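You operate a simulated robot arm through the tools that you are given. There is no shell and no other tool.

You are at the controls of a simulated robot arm. One attempt, no reset.

JOB
Tip the red and yellow apples from the padded tray into the tub.
Fine: use the tipping tray and level it again.

It is judged by the outcome, as a careful person would: the job done as asked, and still so three seconds after it is handed in. It fails if anything else is knocked over, pushed out of place, dropped, spilled or broken.

ROBOT AND FRAMES
A 6-joint arm with a two-finger gripper, fixed in place. Base frame: the origin is at the foot of the arm, x ahead of it, y to its left, z up. Readings come in m, degrees, newtons and seconds.
Its first joint turns from -166.0 to 166.0 degrees. Payload 2.54 kg.
Tool frame: the origin (TCP) lies between the finger pads and is the grasp point; the fingertips stand 0.03 m ahead of it; z points along the fingers, y is the line along which they close. Largest opening 0.116 m; the body of the gripper starts 0.095 m behind the TCP.
Orientation is told as [roll, pitch, yaw] about the base's x, y, z axes, in that order, counted from this pose: with the fingers straight down and closing along the base's y, the tool's x points along the base's -x, its y along +y and its z along -z.

CONTROLS
- The arm moves only by the tool arm_command. Its argument "moves" is a list of rows, each an object of numbers (a shift or turn left out is 0, a gripper value left out holds the last): "x", "y", "z": the shift along the tool's x, y, z in m; "rx", "ry", "rz": the turn, a rotation vector about the tool's x, y, z in degrees. In form: [{"x": .., "y": .., "z": .., "rx": .., "ry": .., "rz": ..}, ...]. A call has 1 to 20 rows; each row is the pose to reach, as a shift and turn from the pose commanded when the call began, along the tool's axes at that moment. "claw" is the opening, from 0 (shut) to 1 (fully open), set as the call begins (left out, the last holds). Each row takes 0.2 s and may step no farther than 0.05 m and 8.6 degrees from the row before; otherwise, or with a gripper value out of range, the whole call is refused. A pose out of reach is approached as far as the arm can. The call stops where the force on the tool passes 90 N (or 10 N more than at its start, if that is more) or the arm is blocked; 0.2 s more then pass. Each finger travels about 0.072 m/s and halts on what it meets, pressing with about 31 N; the grip force reading is that of the motor and also rises with nothing between the fingers. The clock runs only during rows and for 0.2 s after the last one: add rows that repeat a pose to give the fingers time. The reply holds the time, the measured pose of the TCP, the force on the tool along the base axes, the opening and the grip force, in the units named above and with some noise, with the torque about the TCP (base axes, N m) and any sound that the robot's microphone picked up, and new pictures: "show" is both (left out), scene, wrist or none.
- Cameras (640 x 400 px; columns grow to the right, rows downward): "scene" is fixed at [0.3997, -0.6507, 1.5907]; the picture's right is [1.00, -0.07, 0.00], its down [-0.04, -0.57, -0.82] and it looks along [0.06, 0.82, -0.57] (base axes); focal length 362 px, centre (320, 200). "wrist" rides on the gripper at [0.069, -0.015, -0.122] in the tool frame; the picture's right is [0.21, 0.98, 0.00], its down [-0.83, 0.18, -0.53] and it looks along [-0.52, 0.11, 0.85] (tool axes); focal length 251 px, centre (320, 200). There is no depth. A picture from a camera that has moved, and an enlarged one, comes with that camera's place and axes in the base frame and with its lens.
- zoom(camera, box): a new picture of the part [left, top, right, bottom] of that camera's present view, enlarged. It takes no simulated time.
- sign_off(): hands the job in; it is judged then, once.

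Nothing tells you positions but the pictures and the camera data. Unless the task says otherwise, let go and move clear before handing in.

The tools are called by a JSON object that holds its "fn" and its "kwargs". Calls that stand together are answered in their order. arm_command: Moves the arm, as the interface text tells. Its arguments: {"type":"object","properties":{"moves":{"type":"array"},"claw":{"type":"number"},"show":{"type":"string","enum":["both","scene","wrist","none"]}},"required":["moves"]} The other tools are called the same way: zoom (camera, box) takes an enlarged picture of a part of a camera's view; sign_off () hands the job in.

At the start:

```text
time_s: 0.0
position: [0.3939, 0.3423, 1.1362]
tcp_rot: [0.0, 0.0, 0.0]
ft_force: [-0.3, 0.3, 0.3]
moment: [-0.01, 0.0, 0.01]
opening: 0.116
grip_force: 0.2
```

scene: 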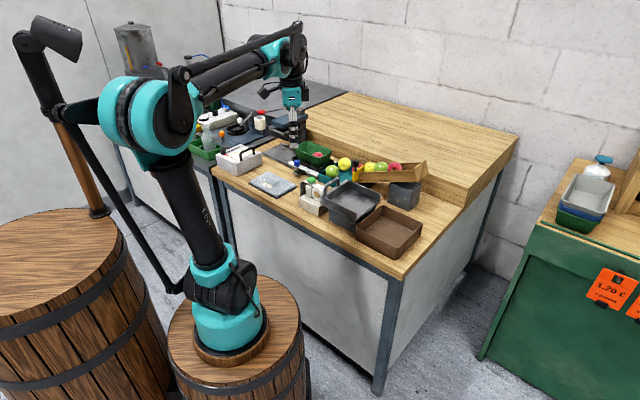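
wrist: 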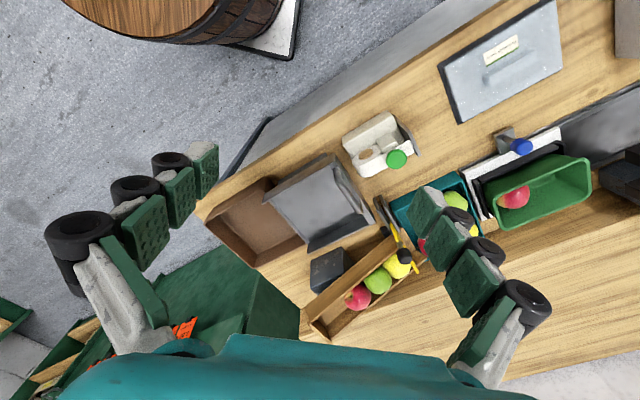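

The scene shows a workbench with a grey tipping tray beside a brown tub, and several trays holding apples. I'll enlarge the pictures to work out which is which before moving.

{"fn": "zoom", "kwargs": {"camera": "scene", "box": [290, 140, 450, 270]}}

{"fn": "zoom", "kwargs": {"camera": "scene", "box": [190, 90, 350, 220]}}

{"fn": "zoom", "kwargs": {"camera": "wrist", "box": [200, 100, 430, 350]}}

{"fn": "zoom", "kwargs": {"camera": "wrist", "box": [370, 80, 640, 280]}}

```text
3.08 times, centred on (370, 205) of scene
camera zoom: at [0.3997, -0.6507, 1.5907], right [1.0, -0.07, 0.0], down [-0.04, -0.57, -0.82], along [0.06, 0.82, -0.57], focal length 1112 px, centre (166, 185)
```

zoom: 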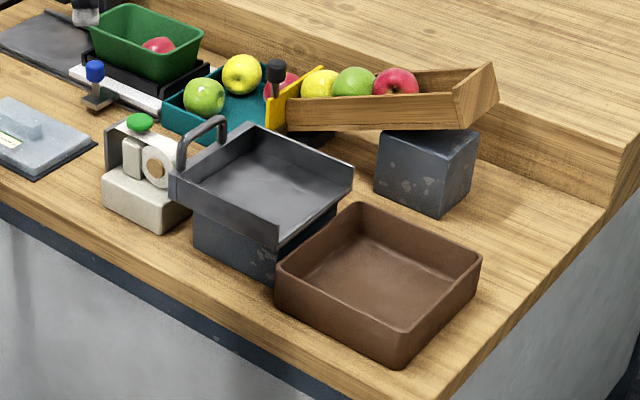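

```text
3.08 times, centred on (270, 155) of scene
camera zoom: at [0.3997, -0.6507, 1.5907], right [1.0, -0.07, 0.0], down [-0.04, -0.57, -0.82], along [0.06, 0.82, -0.57], focal length 1112 px, centre (474, 338)
```

zoom: 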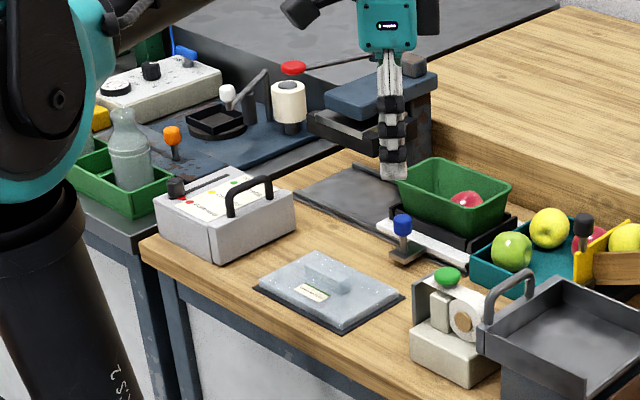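

```text
1.60 times, centred on (315, 225) of wrist
camera zoom: at [0.3254, 0.3267, 1.2582], right [-0.21, 0.98, 0.0], down [0.83, 0.18, 0.53], along [0.52, 0.11, -0.85], focal length 402 px, centre (328, 160)
```

zoom: 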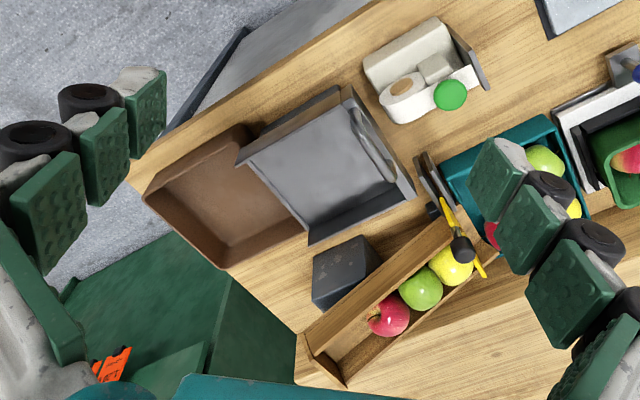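

```text
2.00 times, centred on (505, 180) of wrist
camera zoom: at [0.3254, 0.3267, 1.2582], right [-0.21, 0.98, 0.0], down [0.83, 0.18, 0.53], along [0.52, 0.11, -0.85], focal length 503 px, centre (-50, 240)
```

zoom: 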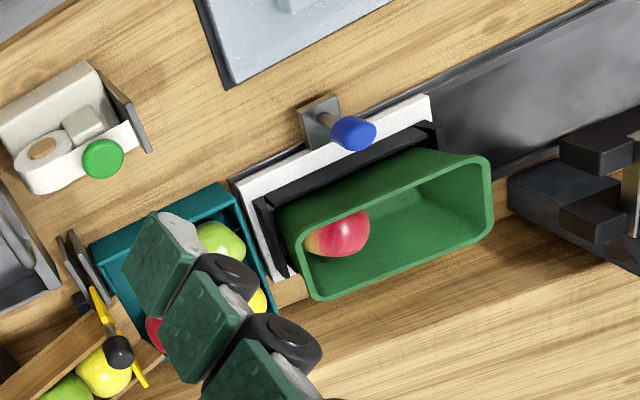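

I take the padded tray to be the teal one, at about (0.6, 0.7), with a green, a yellow and a red apple in it. The grey handled tray on a block looks like the tipper and the brown box beside it the tub. I'll swing over for a clear view of the teal tray.

{"fn": "arm_command", "kwargs": {"moves": [{"x": -0.004, "y": 0.026, "z": 0.006, "rz": -7.5}, {"x": -0.009, "y": 0.053, "z": 0.012, "rz": -15}, {"x": -0.013, "y": 0.079, "z": 0.018, "rz": -22.5}, {"x": -0.017, "y": 0.105, "z": 0.024, "rz": -30}, {"x": -0.022, "y": 0.132, "z": 0.03, "rz": -37.5}, {"x": -0.026, "y": 0.158, "z": 0.036, "rz": -45}, {"x": -0.026, "y": 0.158, "z": 0.036, "rz": -45}]}}

{"fn": "zoom", "kwargs": {"camera": "scene", "box": [310, 140, 400, 200]}}

{"fn": "zoom", "kwargs": {"camera": "scene", "box": [310, 170, 470, 290]}}

```text
time_s: 1.6
position: [0.4204, 0.5002, 1.0996]
tcp_rot: [-0.1, -0.1, 45.1]
ft_force: [-0.3, 0.3, 0.1]
moment: [0.03, 0.02, 0.03]
opening: 0.1158
grip_force: 0.1
camera wrist: at [0.3824, 0.4404, 1.222], right [-0.84, 0.54, 0.0], down [0.45, 0.71, 0.53], along [0.29, 0.45, -0.85], focal length 251 px, centre (320, 200)
```

scene: 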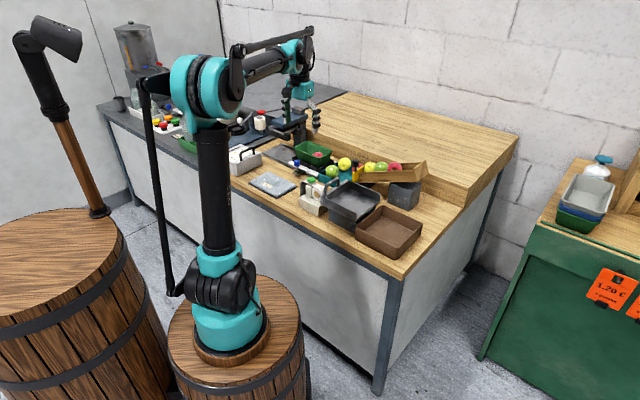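
wrist: 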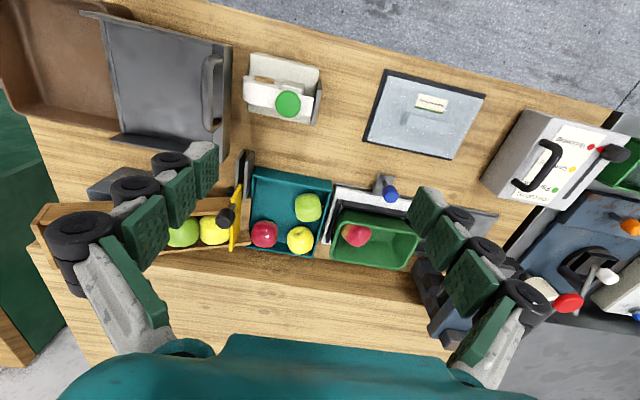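

```text
6.67 times, centred on (355, 170) of scene
camera zoom: at [0.3997, -0.6507, 1.5907], right [1.0, -0.07, 0.0], down [-0.04, -0.57, -0.82], along [0.06, 0.82, -0.57], focal length 2410 px, centre (87, 400)
```

zoom: 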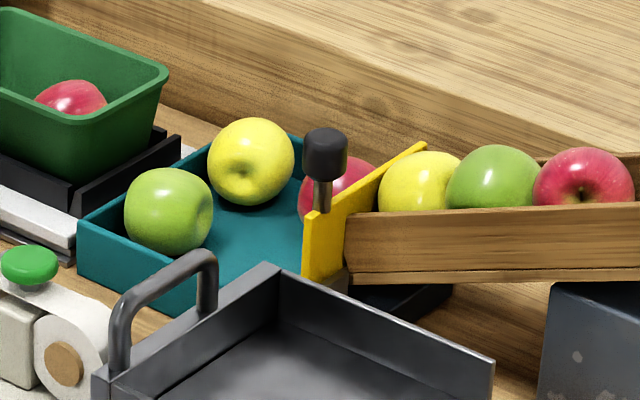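

```text
3.33 times, centred on (390, 230) of scene
camera zoom: at [0.3997, -0.6507, 1.5907], right [1.0, -0.07, 0.0], down [-0.04, -0.57, -0.82], along [0.06, 0.82, -0.57], focal length 1205 px, centre (87, 100)
```

zoom: 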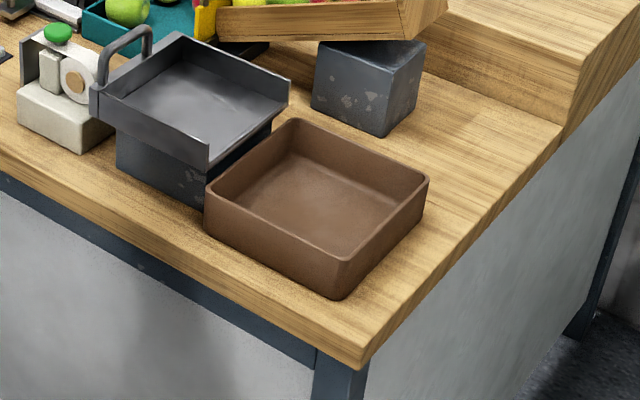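

{"fn": "zoom", "kwargs": {"camera": "wrist", "box": [210, 140, 370, 270]}}

{"fn": "zoom", "kwargs": {"camera": "wrist", "box": [0, 0, 250, 160]}}

```text
3.08 times, centred on (290, 205) of wrist
camera zoom: at [0.3824, 0.4404, 1.222], right [-0.84, 0.54, 0.0], down [0.45, 0.71, 0.53], along [0.29, 0.45, -0.85], focal length 774 px, centre (412, 185)
```

zoom: 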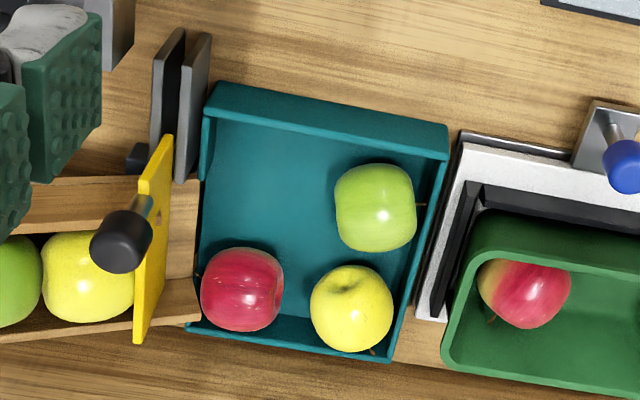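

```text
2.50 times, centred on (125, 80) of wrist
camera zoom: at [0.3824, 0.4404, 1.222], right [-0.84, 0.54, 0.0], down [0.45, 0.71, 0.53], along [0.29, 0.45, -0.85], focal length 629 px, centre (808, 500)
```

zoom: 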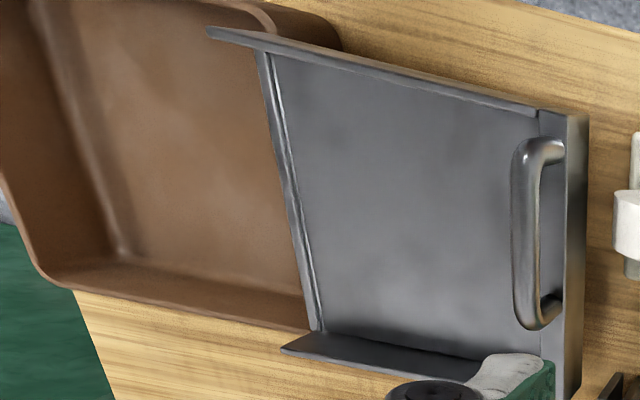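

The teal padded tray holds red at about (0.653, 0.655), yellow at (0.603, 0.705) and green at (0.543, 0.647), all near z 0.83. It sits at roughly 45° to the base, and red and yellow are tucked against its back wall. I'll turn the wrist and come closer to check the gaps.

{"fn": "arm_command", "kwargs": {"moves": [{"x": -0.02, "y": -0.005, "z": 0.009, "rz": 8.2}, {"x": -0.04, "y": -0.01, "z": 0.018, "rz": 16.4}, {"x": -0.06, "y": -0.015, "z": 0.027, "rz": 24.6}, {"x": -0.08, "y": -0.02, "z": 0.036, "rz": 32.8}, {"x": -0.1, "y": -0.025, "z": 0.045, "rz": 41}, {"x": -0.12, "y": -0.03, "z": 0.054, "rz": 49.2}, {"x": -0.14, "y": -0.035, "z": 0.063, "rz": 57.4}, {"x": -0.16, "y": -0.04, "z": 0.072, "rz": 65.6}, {"x": -0.18, "y": -0.045, "z": 0.081, "rz": 73.8}, {"x": -0.2, "y": -0.05, "z": 0.09, "rz": 82}, {"x": -0.225, "y": -0.056, "z": 0.1, "rz": 90}, {"x": -0.225, "y": -0.056, "z": 0.1, "rz": 90}]}}

{"fn": "zoom", "kwargs": {"camera": "wrist", "box": [200, 100, 440, 250]}}

```text
time_s: 4.2
position: [0.6185, 0.619, 0.9967]
tcp_rot: [0.0, 0.0, -45.2]
ft_force: [0.8, 0.0, 0.0]
moment: [0.01, -0.01, 0.04]
opening: 0.1163
grip_force: 0.0
camera wrist: at [0.5582, 0.6566, 1.1203], right [0.54, 0.84, 0.0], down [0.71, -0.46, 0.53], along [0.45, -0.29, -0.85], focal length 251 px, centre (320, 200)
```

scene: 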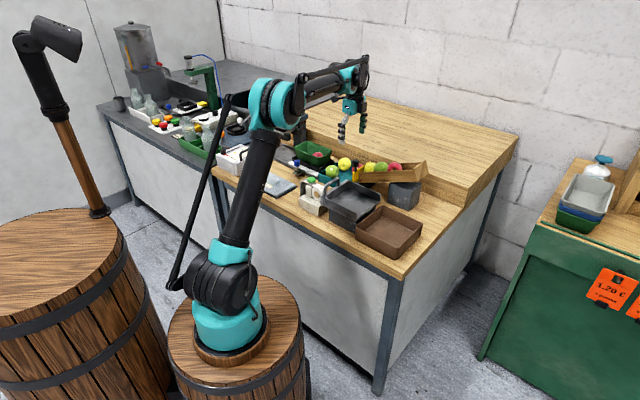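
wrist: 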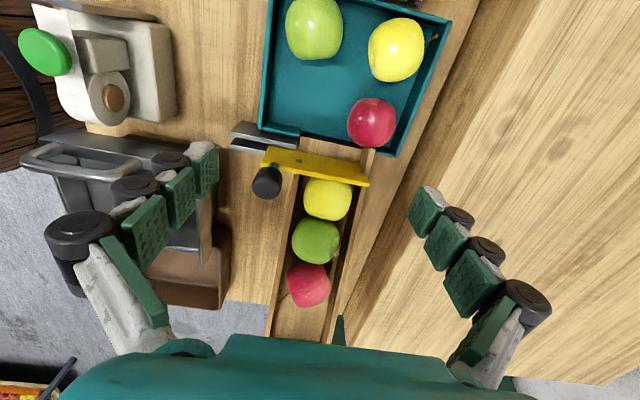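

```text
2.67 times, centred on (320, 175) of wrist
camera zoom: at [0.5582, 0.6566, 1.1203], right [0.54, 0.84, 0.0], down [0.71, -0.46, 0.53], along [0.45, -0.29, -0.85], focal length 670 px, centre (320, 267)
```

zoom: 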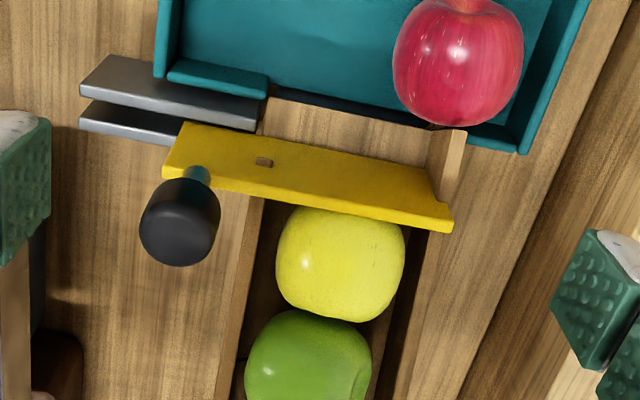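

The chute with its yellow gate comes right up to the tray's left side, so I must keep clear of the knob. I'll look closer at the gaps around red and yellow.

{"fn": "zoom", "kwargs": {"camera": "wrist", "box": [250, 0, 490, 165]}}

{"fn": "zoom", "kwargs": {"camera": "scene", "box": [290, 60, 390, 200]}}

```text
2.42 times, centred on (370, 82) of wrist
camera zoom: at [0.5582, 0.6566, 1.1203], right [0.54, 0.84, 0.0], down [0.71, -0.46, 0.53], along [0.45, -0.29, -0.85], focal length 610 px, centre (199, 485)
```

zoom: 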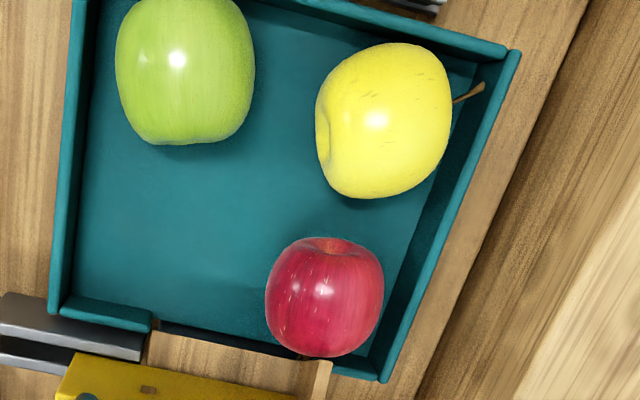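

```text
2.86 times, centred on (340, 130) of scene
camera zoom: at [0.3997, -0.6507, 1.5907], right [1.0, -0.07, 0.0], down [-0.04, -0.57, -0.82], along [0.06, 0.82, -0.57], focal length 1033 px, centre (263, 400)
```

zoom: 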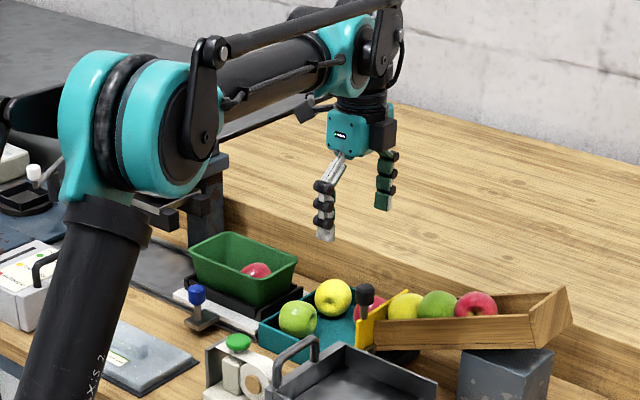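

The gaps behind red and yellow look like 12–14 mm, and the tray wall reaches only to about apple-centre height. A radial grip, tilted slightly outward, should work. I'll part-close the fingers in the air to see where the tips sit and to judge the reach.

{"fn": "arm_command", "kwargs": {"moves": [{"x": 0.04, "y": 0.0, "z": 0.0}, {"x": 0.04, "y": 0.0, "z": 0.0}, {"x": 0.04, "y": 0.0, "z": 0.0}], "claw": 0.6}}

{"fn": "zoom", "kwargs": {"camera": "wrist", "box": [220, 60, 420, 260]}}

{"fn": "zoom", "kwargs": {"camera": "scene", "box": [320, 60, 380, 160]}}

```text
time_s: 5.0
position: [0.5907, 0.6461, 0.998]
tcp_rot: [0.0, 0.0, -45.0]
ft_force: [0.1, 0.2, -0.4]
moment: [-0.01, 0.01, -0.01]
opening: 0.0695
grip_force: 0.1
camera wrist: at [0.5309, 0.6849, 1.1208], right [0.54, 0.84, 0.0], down [0.71, -0.46, 0.53], along [0.45, -0.29, -0.85], focal length 251 px, centre (320, 200)
```

scene: 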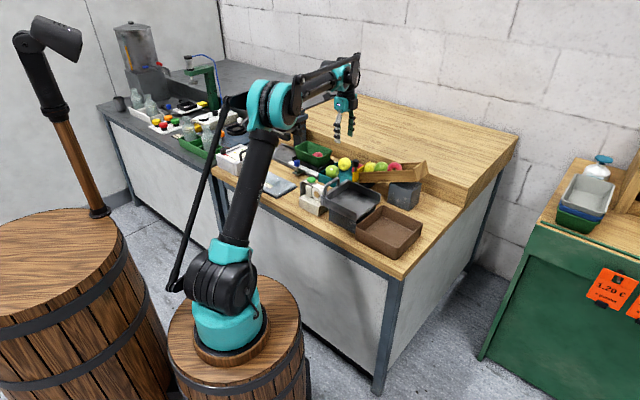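
wrist: 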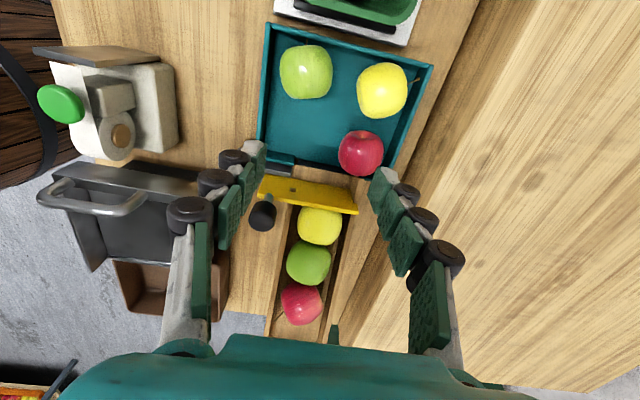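

```text
2.00 times, centred on (320, 160) of wrist
camera zoom: at [0.5309, 0.6849, 1.1208], right [0.54, 0.84, 0.0], down [0.71, -0.46, 0.53], along [0.45, -0.29, -0.85], focal length 503 px, centre (320, 280)
```

zoom: 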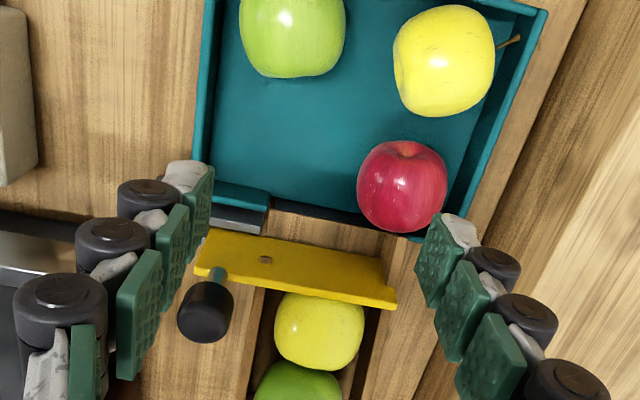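

```text
4.00 times, centred on (350, 110) of scene
camera zoom: at [0.3997, -0.6507, 1.5907], right [1.0, -0.07, 0.0], down [-0.04, -0.57, -0.82], along [0.06, 0.82, -0.57], focal length 1446 px, centre (200, 560)
```

zoom: 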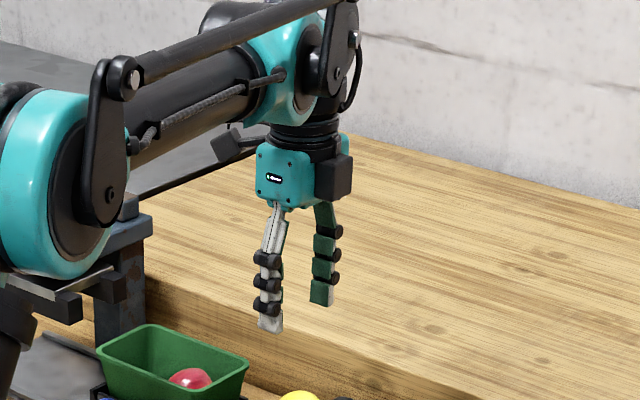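

At this opening the tips sit about 25 mm ahead of the TCP, and my red estimate of (0.659, 0.663, 0.82) agrees across three views. Next I'll tilt the tool 20° outward and hover above the red apple.

{"fn": "arm_command", "kwargs": {"moves": [{"x": -0.009, "y": 0.0076, "z": 0.024, "rx": -5}, {"x": -0.018, "y": 0.0152, "z": 0.048, "rx": -10}, {"x": -0.027, "y": 0.0228, "z": 0.072, "rx": -15}, {"x": -0.0364, "y": 0.0303, "z": 0.096, "rx": -20}, {"x": -0.0364, "y": 0.0303, "z": 0.096, "rx": -20}], "claw": 0.58}}

{"fn": "zoom", "kwargs": {"camera": "wrist", "box": [220, 60, 460, 260]}}

{"fn": "zoom", "kwargs": {"camera": "scene", "box": [310, 100, 400, 200]}}

```text
time_s: 6.2
position: [0.6381, 0.6441, 0.9035]
tcp_rot: [20.1, 0.0, -45.0]
ft_force: [-0.4, 0.1, 0.5]
moment: [0.02, 0.02, 0.01]
opening: 0.0674
grip_force: 0.0
camera wrist: at [0.5494, 0.6522, 1.0142], right [0.5, 0.8, 0.34], down [0.57, -0.59, 0.56], along [0.65, -0.09, -0.75], focal length 251 px, centre (320, 200)
```

scene: 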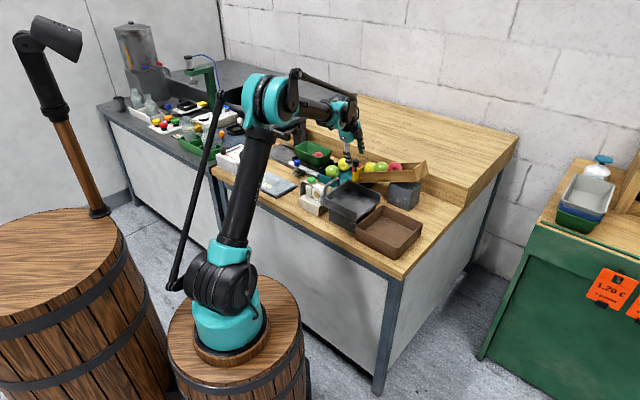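
wrist: 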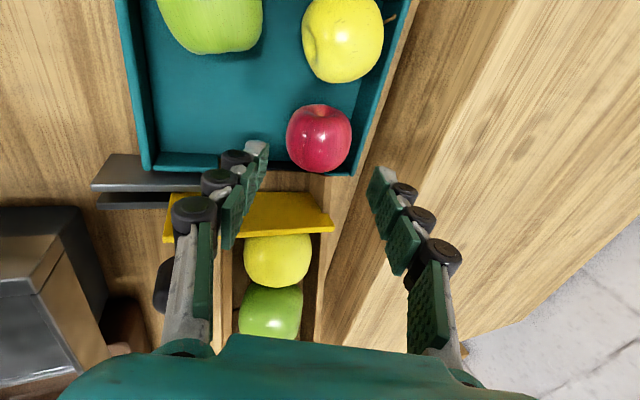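

```text
2.00 times, centred on (340, 160) of wrist
camera zoom: at [0.5494, 0.6522, 1.0142], right [0.5, 0.8, 0.34], down [0.57, -0.59, 0.56], along [0.65, -0.09, -0.75], focal length 503 px, centre (280, 280)
```

zoom: 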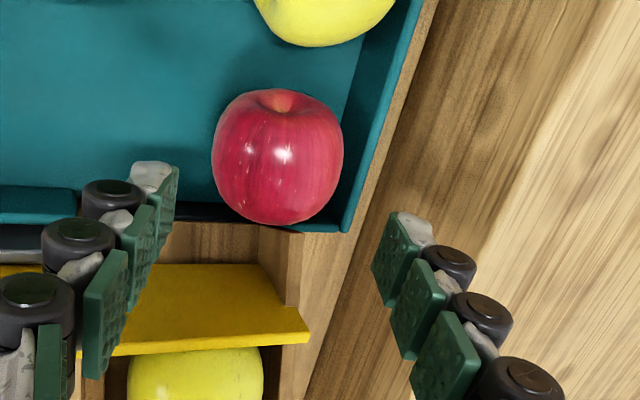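

```text
4.00 times, centred on (355, 150) of scene
camera zoom: at [0.3997, -0.6507, 1.5907], right [1.0, -0.07, 0.0], down [-0.04, -0.57, -0.82], along [0.06, 0.82, -0.57], focal length 1446 px, centre (180, 400)
```

zoom: 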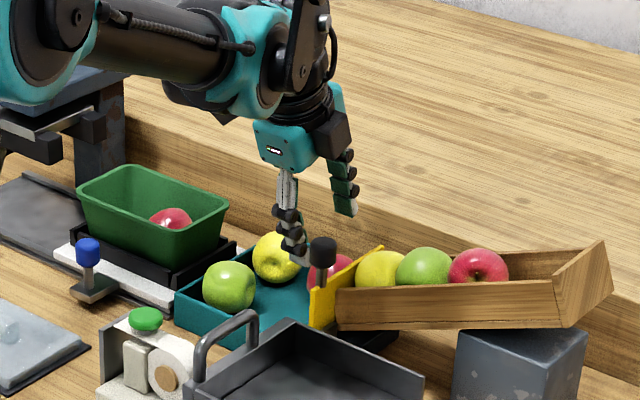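

Red is centred between the fingers to within about 1.5 mm. I'll bias slightly away from the back wall and go down most of the way.

{"fn": "arm_command", "kwargs": {"moves": [{"x": 0.001, "y": -0.003, "z": 0.025}, {"x": 0.001, "y": -0.003, "z": 0.05}, {"x": 0.001, "y": -0.003, "z": 0.05}]}}

{"fn": "zoom", "kwargs": {"camera": "wrist", "box": [220, 60, 460, 260]}}

{"fn": "zoom", "kwargs": {"camera": "scene", "box": [310, 120, 390, 180]}}

```text
time_s: 7.0
position: [0.6491, 0.6553, 0.8533]
tcp_rot: [20.0, 0.0, -45.0]
ft_force: [1.3, 0.3, -0.9]
moment: [-0.01, -0.03, 0.0]
opening: 0.0671
grip_force: 0.0
camera wrist: at [0.5609, 0.6638, 0.9647], right [0.5, 0.8, 0.33], down [0.57, -0.59, 0.56], along [0.65, -0.09, -0.76], focal length 251 px, centre (320, 200)
```

scene: 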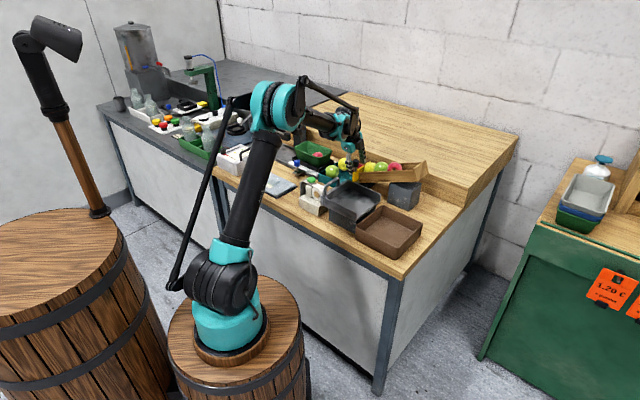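
wrist: 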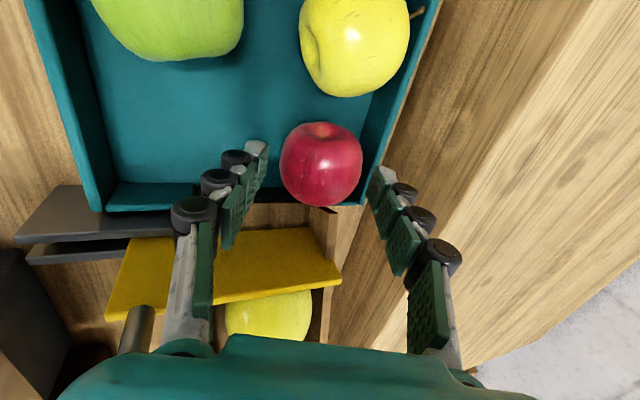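

```text
2.00 times, centred on (340, 160) of wrist
camera zoom: at [0.5609, 0.6638, 0.9647], right [0.5, 0.8, 0.33], down [0.57, -0.59, 0.56], along [0.65, -0.09, -0.76], focal length 503 px, centre (280, 280)
```

zoom: 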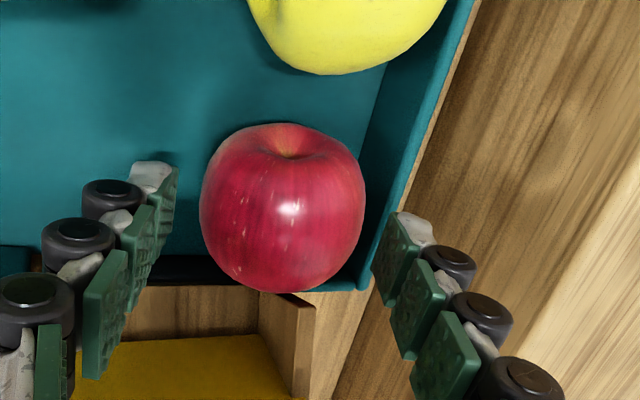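

```text
6.67 times, centred on (350, 150) of scene
camera zoom: at [0.3997, -0.6507, 1.5907], right [1.0, -0.07, 0.0], down [-0.04, -0.57, -0.82], along [0.06, 0.82, -0.57], focal length 2410 px, centre (120, 533)
```

zoom: 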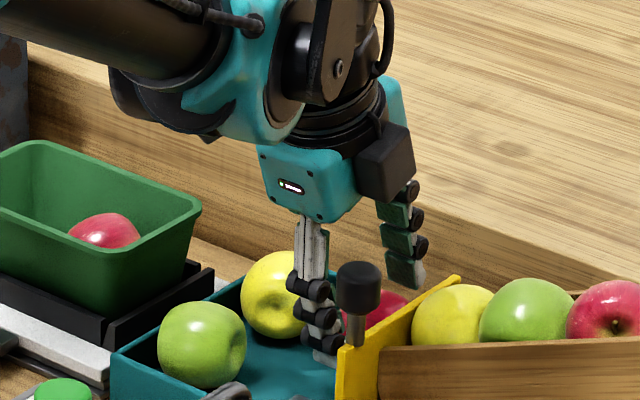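

Alignment is good, with roughly 4–5 mm clear on each side. I'll narrow the opening a little to miss the rim, go down the last 19 mm, then close.

{"fn": "arm_command", "kwargs": {"moves": [{"x": 0.0, "y": -0.001, "z": 0.005}, {"x": 0.0, "y": -0.001, "z": 0.012}, {"x": 0.0, "y": -0.001, "z": 0.019}, {"x": 0.0, "y": -0.001, "z": 0.019}], "claw": 0.545}}

{"fn": "zoom", "kwargs": {"camera": "wrist", "box": [220, 60, 460, 260]}}

```text
time_s: 8.0
position: [0.6517, 0.6582, 0.8382]
tcp_rot: [20.0, 0.0, -45.0]
ft_force: [-1.0, 0.2, 0.4]
moment: [-0.01, 0.01, -0.01]
opening: 0.0632
grip_force: 0.0
camera wrist: at [0.5639, 0.6673, 0.947], right [0.5, 0.8, 0.33], down [0.57, -0.59, 0.56], along [0.65, -0.09, -0.76], focal length 251 px, centre (320, 200)
```

scene: 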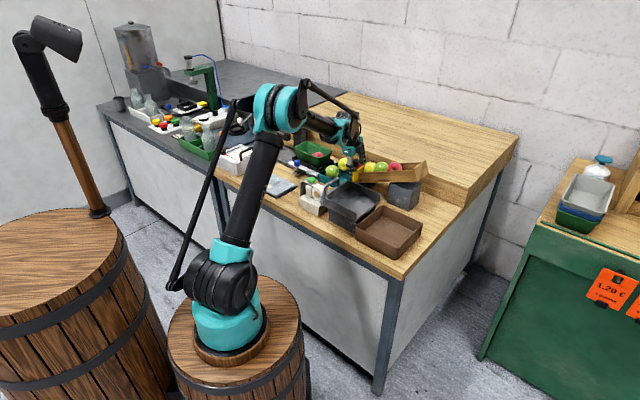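
wrist: 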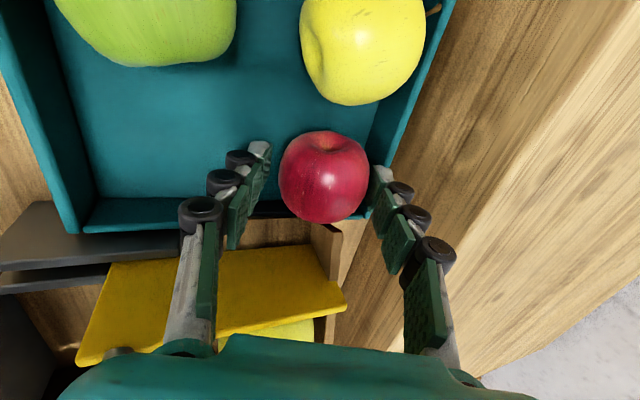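

```text
2.00 times, centred on (340, 160) of wrist
camera zoom: at [0.5639, 0.6673, 0.947], right [0.5, 0.8, 0.33], down [0.57, -0.59, 0.56], along [0.65, -0.09, -0.76], focal length 503 px, centre (280, 280)
```

zoom: 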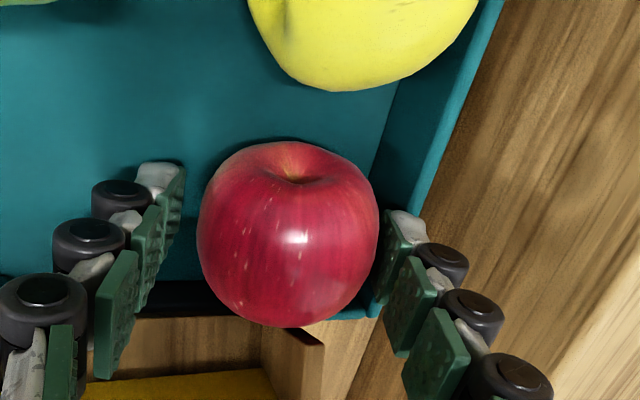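

The fingers straddle red with no contact force, so I'll close on it now.

{"fn": "arm_command", "kwargs": {"moves": [{"z": 0.0}, {"z": 0.0}, {"z": 0.0}], "claw": 0.35, "show": "wrist"}}

{"fn": "zoom", "kwargs": {"camera": "wrist", "box": [220, 60, 460, 260]}}

```text
time_s: 8.8
position: [0.6525, 0.6582, 0.8382]
tcp_rot: [20.1, 0.1, -45.0]
ft_force: [6.4, 5.2, 14.2]
moment: [0.3, -0.41, 0.01]
opening: 0.0543
grip_force: 30.9
camera wrist: at [0.5639, 0.6673, 0.9476], right [0.5, 0.8, 0.34], down [0.57, -0.59, 0.56], along [0.65, -0.09, -0.75], focal length 251 px, centre (320, 200)
```

wrist: 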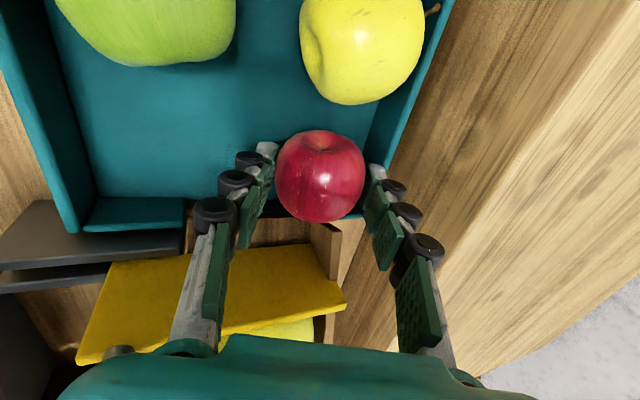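

```text
2.00 times, centred on (340, 160) of wrist
camera zoom: at [0.5639, 0.6673, 0.9476], right [0.5, 0.8, 0.34], down [0.57, -0.59, 0.56], along [0.65, -0.09, -0.75], focal length 503 px, centre (280, 280)
```

zoom: 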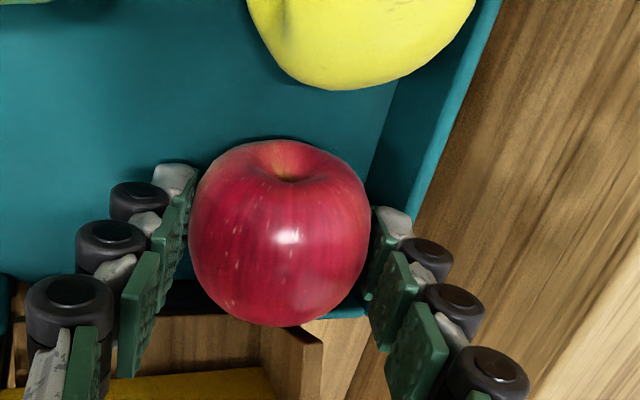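

Grip is at 0.054 m with 31 N. I'll lift back along the tool axis and check that the apple holds.

{"fn": "arm_command", "kwargs": {"moves": [{"z": -0.008}, {"z": -0.018}, {"z": -0.035}, {"z": -0.06}, {"z": -0.06}]}}

{"fn": "zoom", "kwargs": {"camera": "scene", "box": [310, 110, 400, 180]}}

```text
time_s: 10.0
position: [0.6368, 0.6419, 0.8939]
tcp_rot: [19.9, 0.0, -45.0]
ft_force: [-0.2, -0.2, -0.9]
moment: [-0.01, -0.01, 0.01]
opening: 0.0541
grip_force: 31.2
camera wrist: at [0.549, 0.651, 1.0035], right [0.5, 0.8, 0.33], down [0.57, -0.59, 0.56], along [0.65, -0.09, -0.75], focal length 251 px, centre (320, 200)
```

scene: 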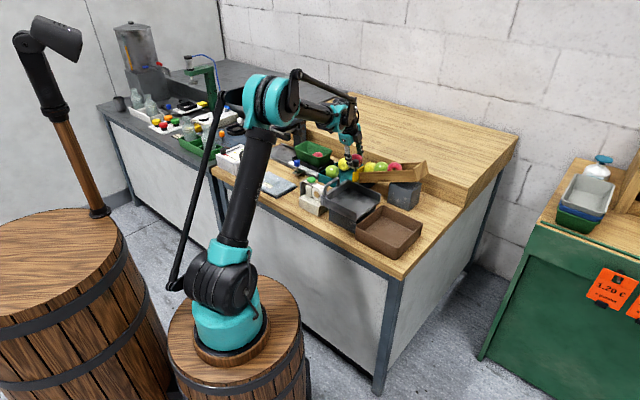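
wrist: 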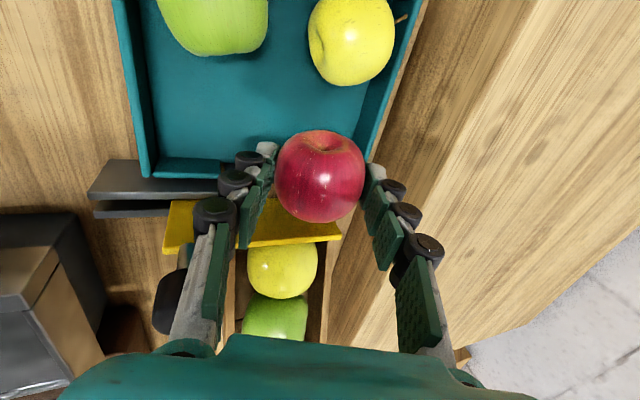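

```text
5.71 times, centred on (355, 145) of scene
camera zoom: at [0.3997, -0.6507, 1.5907], right [1.0, -0.07, 0.0], down [-0.04, -0.57, -0.82], along [0.06, 0.82, -0.57], focal length 2066 px, centre (120, 514)
```

zoom: 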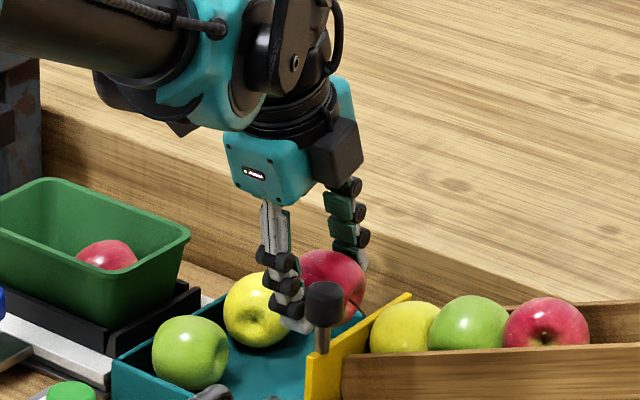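

Red is held securely. Before carrying it over, I'll look closely at the tipping tray, its pivot and the tub.

{"fn": "zoom", "kwargs": {"camera": "scene", "box": [320, 170, 430, 260]}}

{"fn": "zoom", "kwargs": {"camera": "scene", "box": [320, 175, 385, 230]}}

```text
4.44 times, centred on (375, 215) of scene
camera zoom: at [0.3997, -0.6507, 1.5907], right [1.0, -0.07, 0.0], down [-0.04, -0.57, -0.82], along [0.06, 0.82, -0.57], focal length 1607 px, centre (76, 133)
```

zoom: 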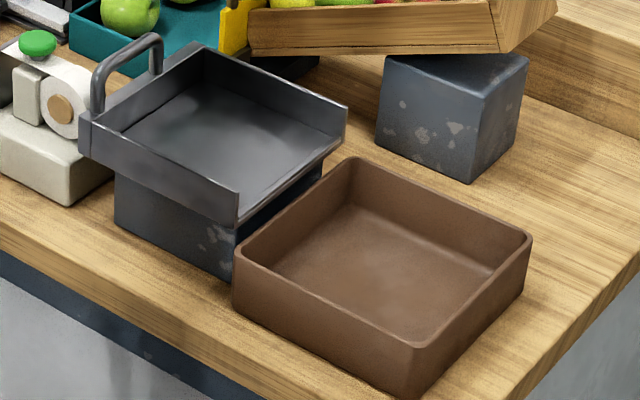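

```text
7.27 times, centred on (352, 202) of scene
camera zoom: at [0.3997, -0.6507, 1.5907], right [1.0, -0.07, 0.0], down [-0.04, -0.57, -0.82], along [0.06, 0.82, -0.57], focal length 2629 px, centre (84, 182)
```

zoom: 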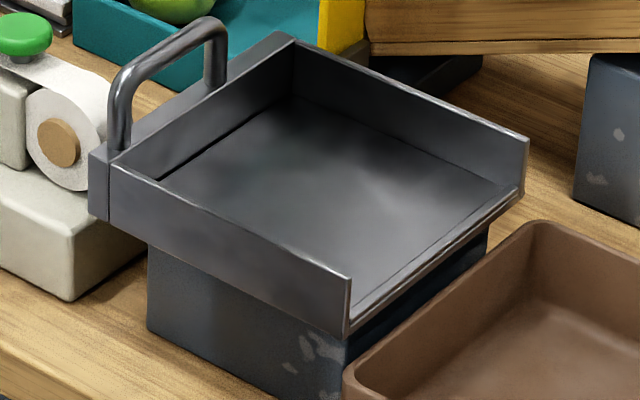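

The tipping tray has a handle block on the teal side and an open lip facing the brown tub. I'll lift higher, level the tool and carry red over the tray.

{"fn": "arm_command", "kwargs": {"moves": [{"y": 0.012, "z": -0.033, "rx": 5}, {"y": 0.024, "z": -0.066, "rx": 10}, {"y": 0.036, "z": -0.099, "rx": 15}, {"y": 0.0479, "z": -0.1316, "rx": 20}, {"x": -0.0233, "y": 0.0178, "z": -0.1425, "rx": 20}, {"x": -0.0466, "y": -0.0123, "z": -0.1535, "rx": 20}, {"x": -0.0699, "y": -0.0424, "z": -0.1645, "rx": 20}, {"x": -0.0931, "y": -0.0723, "z": -0.1753, "rx": 20}, {"x": -0.1164, "y": -0.1024, "z": -0.1863, "rx": 20}, {"x": -0.1397, "y": -0.1325, "z": -0.1972, "rx": 20}, {"x": -0.163, "y": -0.1626, "z": -0.2082, "rx": 20}, {"x": -0.163, "y": -0.1626, "z": -0.2082, "rx": 20}]}}

{"fn": "zoom", "kwargs": {"camera": "scene", "box": [310, 110, 420, 250]}}

{"fn": "zoom", "kwargs": {"camera": "wrist", "box": [160, 0, 480, 200]}}

```text
time_s: 12.6
position: [0.5886, 0.3739, 1.0354]
tcp_rot: [0.0, -0.1, -45.0]
ft_force: [-0.5, 0.3, -1.1]
moment: [-0.02, 0.01, -0.01]
opening: 0.054
grip_force: 31.4
camera wrist: at [0.5296, 0.4117, 1.1577], right [0.54, 0.84, 0.0], down [0.71, -0.46, 0.53], along [0.45, -0.29, -0.85], focal length 251 px, centre (320, 200)
```

scene: 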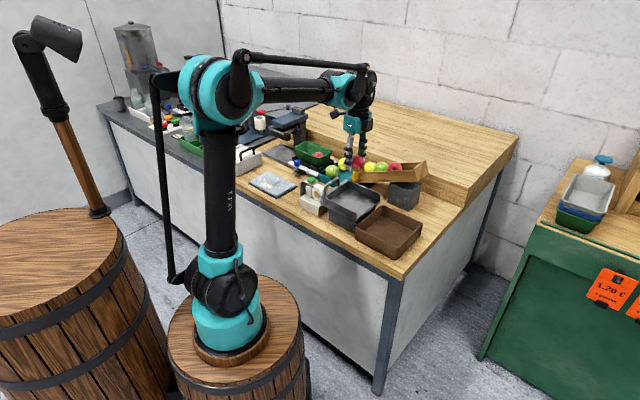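
wrist: 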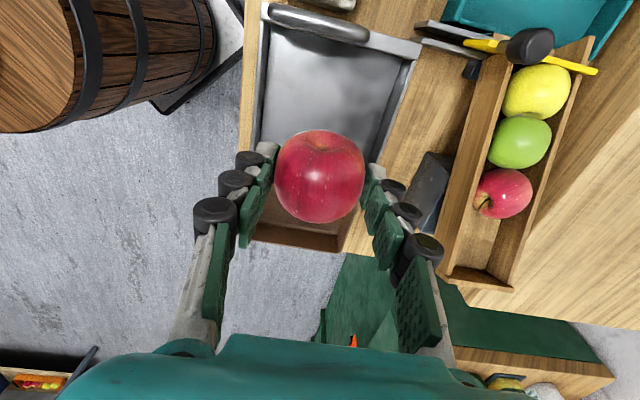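

```text
2.86 times, centred on (365, 180) of scene
camera zoom: at [0.3997, -0.6507, 1.5907], right [1.0, -0.07, 0.0], down [-0.04, -0.57, -0.82], along [0.06, 0.82, -0.57], focal length 1033 px, centre (191, 257)
```

zoom: 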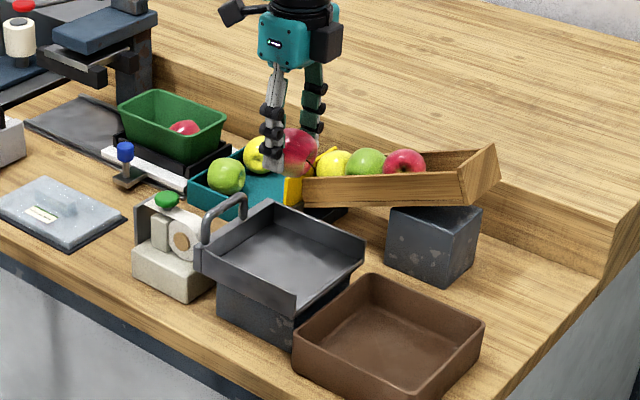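

```text
2.00 times, centred on (320, 100) of wrist
camera zoom: at [0.5296, 0.4117, 1.1577], right [0.54, 0.84, 0.0], down [0.71, -0.46, 0.53], along [0.45, -0.29, -0.85], focal length 503 px, centre (320, 400)
```

zoom: 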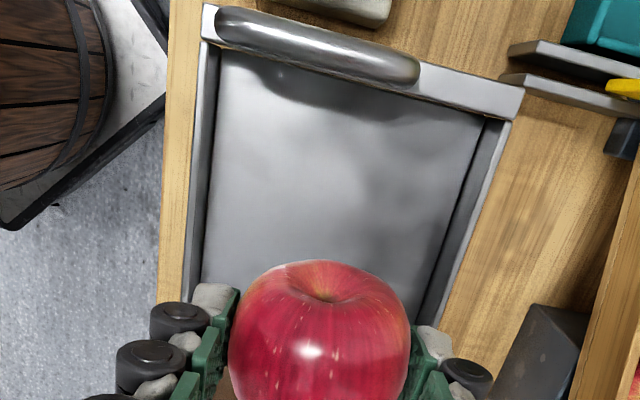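

The tray floor comes out near z 0.857, spanning u 0.613–0.753, with the handle wall at v −0.08 (u is radial along 45°, v across it). I'll lower red toward the open-side half of the floor so there is room for yellow.

{"fn": "arm_command", "kwargs": {"moves": [{"x": -0.008, "z": 0.03}, {"x": -0.016, "z": 0.06}, {"x": -0.023, "z": 0.09}, {"x": -0.023, "z": 0.115}, {"x": -0.023, "z": 0.12}, {"x": -0.023, "z": 0.12}]}}

{"fn": "zoom", "kwargs": {"camera": "scene", "box": [320, 160, 420, 240]}}

{"fn": "zoom", "kwargs": {"camera": "wrist", "box": [160, 0, 480, 200]}}

```text
time_s: 14.0
position: [0.6113, 0.3523, 0.9158]
tcp_rot: [0.0, 0.0, -45.0]
ft_force: [-0.7, 0.0, -1.0]
moment: [-0.03, 0.01, 0.01]
opening: 0.0539
grip_force: 31.4
camera wrist: at [0.5507, 0.3912, 1.0387], right [0.54, 0.84, 0.0], down [0.71, -0.46, 0.53], along [0.45, -0.29, -0.85], focal length 251 px, centre (320, 200)
```

scene: 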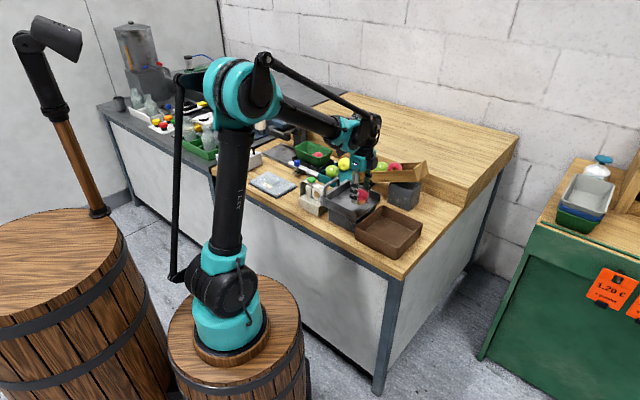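
wrist: 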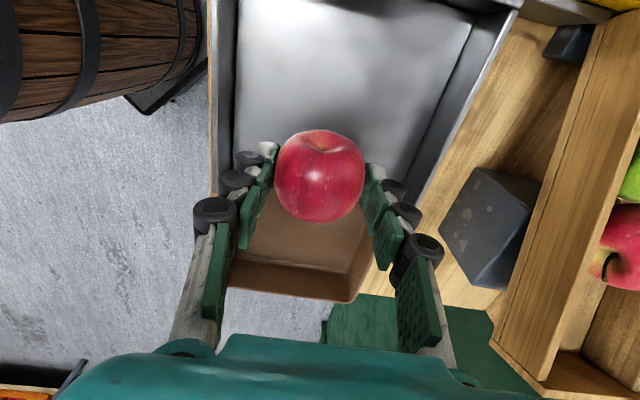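

```text
5.00 times, centred on (370, 200) of scene
camera zoom: at [0.3997, -0.6507, 1.5907], right [1.0, -0.07, 0.0], down [-0.04, -0.57, -0.82], along [0.06, 0.82, -0.57], focal length 1807 px, centre (70, 200)
```

zoom: 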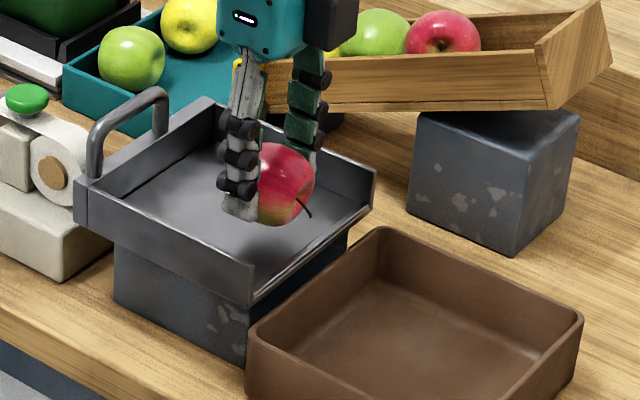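

```text
2.00 times, centred on (320, 100) of wrist
camera zoom: at [0.5507, 0.3912, 1.0387], right [0.54, 0.84, 0.0], down [0.71, -0.46, 0.53], along [0.45, -0.29, -0.85], focal length 503 px, centre (320, 400)
```

zoom: 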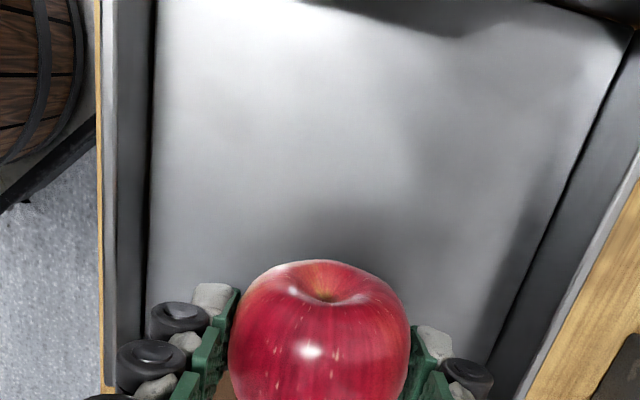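

Red hangs about 1 cm above the tray floor. I'll shift it slightly back from the open edge and ease it down while watching the force.

{"fn": "arm_command", "kwargs": {"moves": [{"x": 0.008, "z": 0.0}, {"x": 0.008, "z": 0.004}, {"x": 0.008, "z": 0.008}, {"x": 0.008, "z": 0.008}], "show": "none"}}

{"fn": "zoom", "kwargs": {"camera": "scene", "box": [320, 160, 400, 230]}}

```text
time_s: 15.0
position: [0.6065, 0.359, 0.9067]
tcp_rot: [0.1, 0.0, -45.0]
ft_force: [-1.2, -0.8, -1.1]
moment: [0.0, 0.01, 0.03]
opening: 0.0545
grip_force: 31.5
```

```text
5.71 times, centred on (360, 195) of scene
camera zoom: at [0.3997, -0.6507, 1.5907], right [1.0, -0.07, 0.0], down [-0.04, -0.57, -0.82], along [0.06, 0.82, -0.57], focal length 2066 px, centre (91, 229)
```

zoom: 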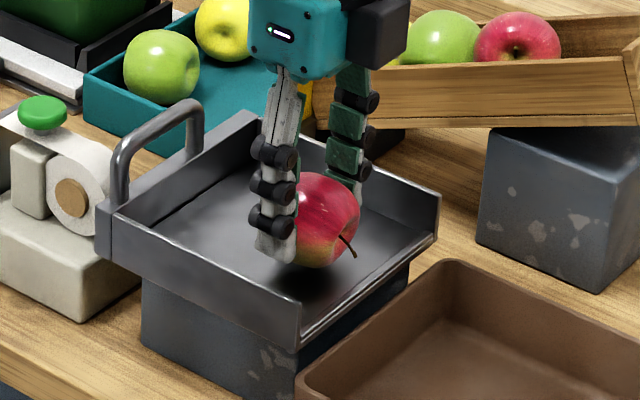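

{"fn": "arm_command", "kwargs": {"moves": [{"z": 0.002}, {"z": 0.004}, {"z": 0.004}], "show": "none"}}

```text
time_s: 15.8
position: [0.6051, 0.3582, 0.9028]
tcp_rot: [0.1, 0.1, -45.1]
ft_force: [0.1, -0.1, -0.9]
moment: [0.03, -0.03, -0.01]
opening: 0.0542
grip_force: 31.2
```

There is still no contact, so I'll keep easing down in small steps.

{"fn": "arm_command", "kwargs": {"moves": [{"z": 0.002}, {"z": 0.004}, {"z": 0.004}], "show": "scene"}}

{"fn": "zoom", "kwargs": {"camera": "scene", "box": [340, 170, 390, 220]}}

```text
time_s: 16.6
position: [0.605, 0.3603, 0.9]
tcp_rot: [0.2, 0.0, -45.0]
ft_force: [4.2, 3.1, 25.0]
moment: [-0.06, -0.27, 0.04]
opening: 0.0542
grip_force: 30.6
```

scene: 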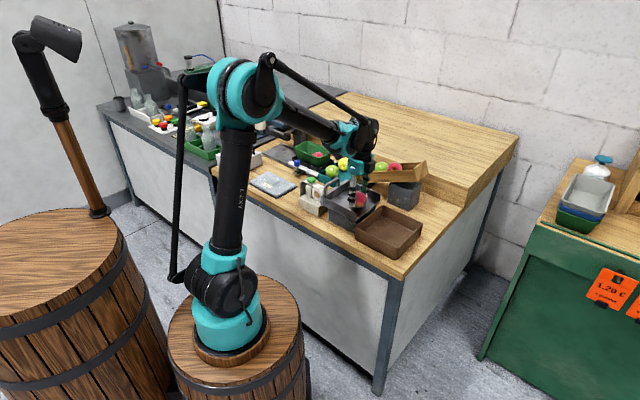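

```text
8.00 times, centred on (365, 195) of scene
camera zoom: at [0.3997, -0.6507, 1.5907], right [1.0, -0.07, 0.0], down [-0.04, -0.57, -0.82], along [0.06, 0.82, -0.57], focal length 2892 px, centre (-40, 240)
```

zoom: 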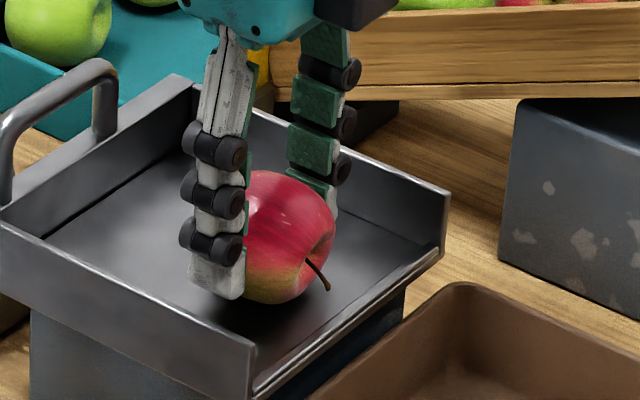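

Red is touching the tray floor at about 25 N. I'll back off a touch and open gently.

{"fn": "arm_command", "kwargs": {"moves": [{"z": -0.002}, {"z": -0.002}], "show": "none"}}

{"fn": "arm_command", "kwargs": {"moves": [{"z": 0.0}, {"z": 0.0}, {"z": 0.0}, {"z": 0.0}], "claw": 0.62}}

{"fn": "zoom", "kwargs": {"camera": "scene", "box": [340, 170, 390, 220]}}

```text
time_s: 17.2
position: [0.6042, 0.3586, 0.9009]
tcp_rot: [0.0, 0.0, -44.9]
ft_force: [0.0, 0.5, -0.3]
moment: [0.02, 0.02, 0.01]
opening: 0.0541
grip_force: 31.1
```

```text
time_s: 18.2
position: [0.6044, 0.3587, 0.9005]
tcp_rot: [0.0, 0.0, -45.0]
ft_force: [-0.5, 0.4, 0.8]
moment: [0.02, 0.0, -0.03]
opening: 0.072
grip_force: 0.0
camera wrist: at [0.5447, 0.3976, 1.0231], right [0.54, 0.84, 0.0], down [0.71, -0.46, 0.53], along [0.45, -0.29, -0.85], focal length 251 px, centre (320, 200)
```

scene: 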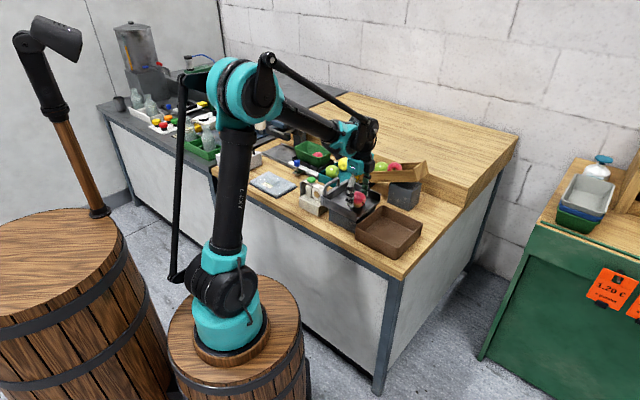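
wrist: 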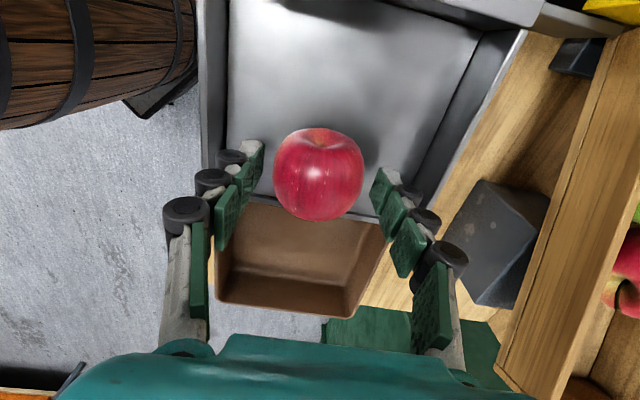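

```text
8.00 times, centred on (365, 195) of scene
camera zoom: at [0.3997, -0.6507, 1.5907], right [1.0, -0.07, 0.0], down [-0.04, -0.57, -0.82], along [0.06, 0.82, -0.57], focal length 2892 px, centre (-40, 240)
```

zoom: 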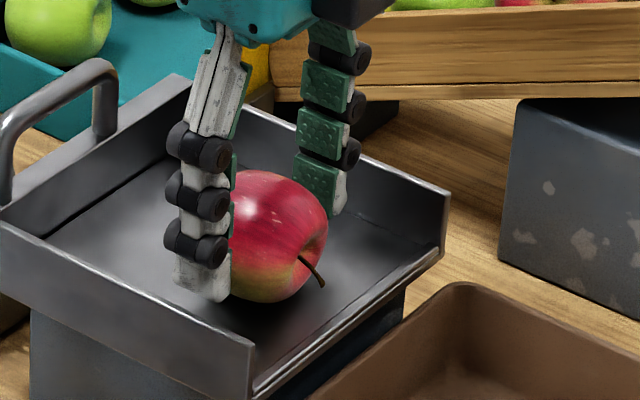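

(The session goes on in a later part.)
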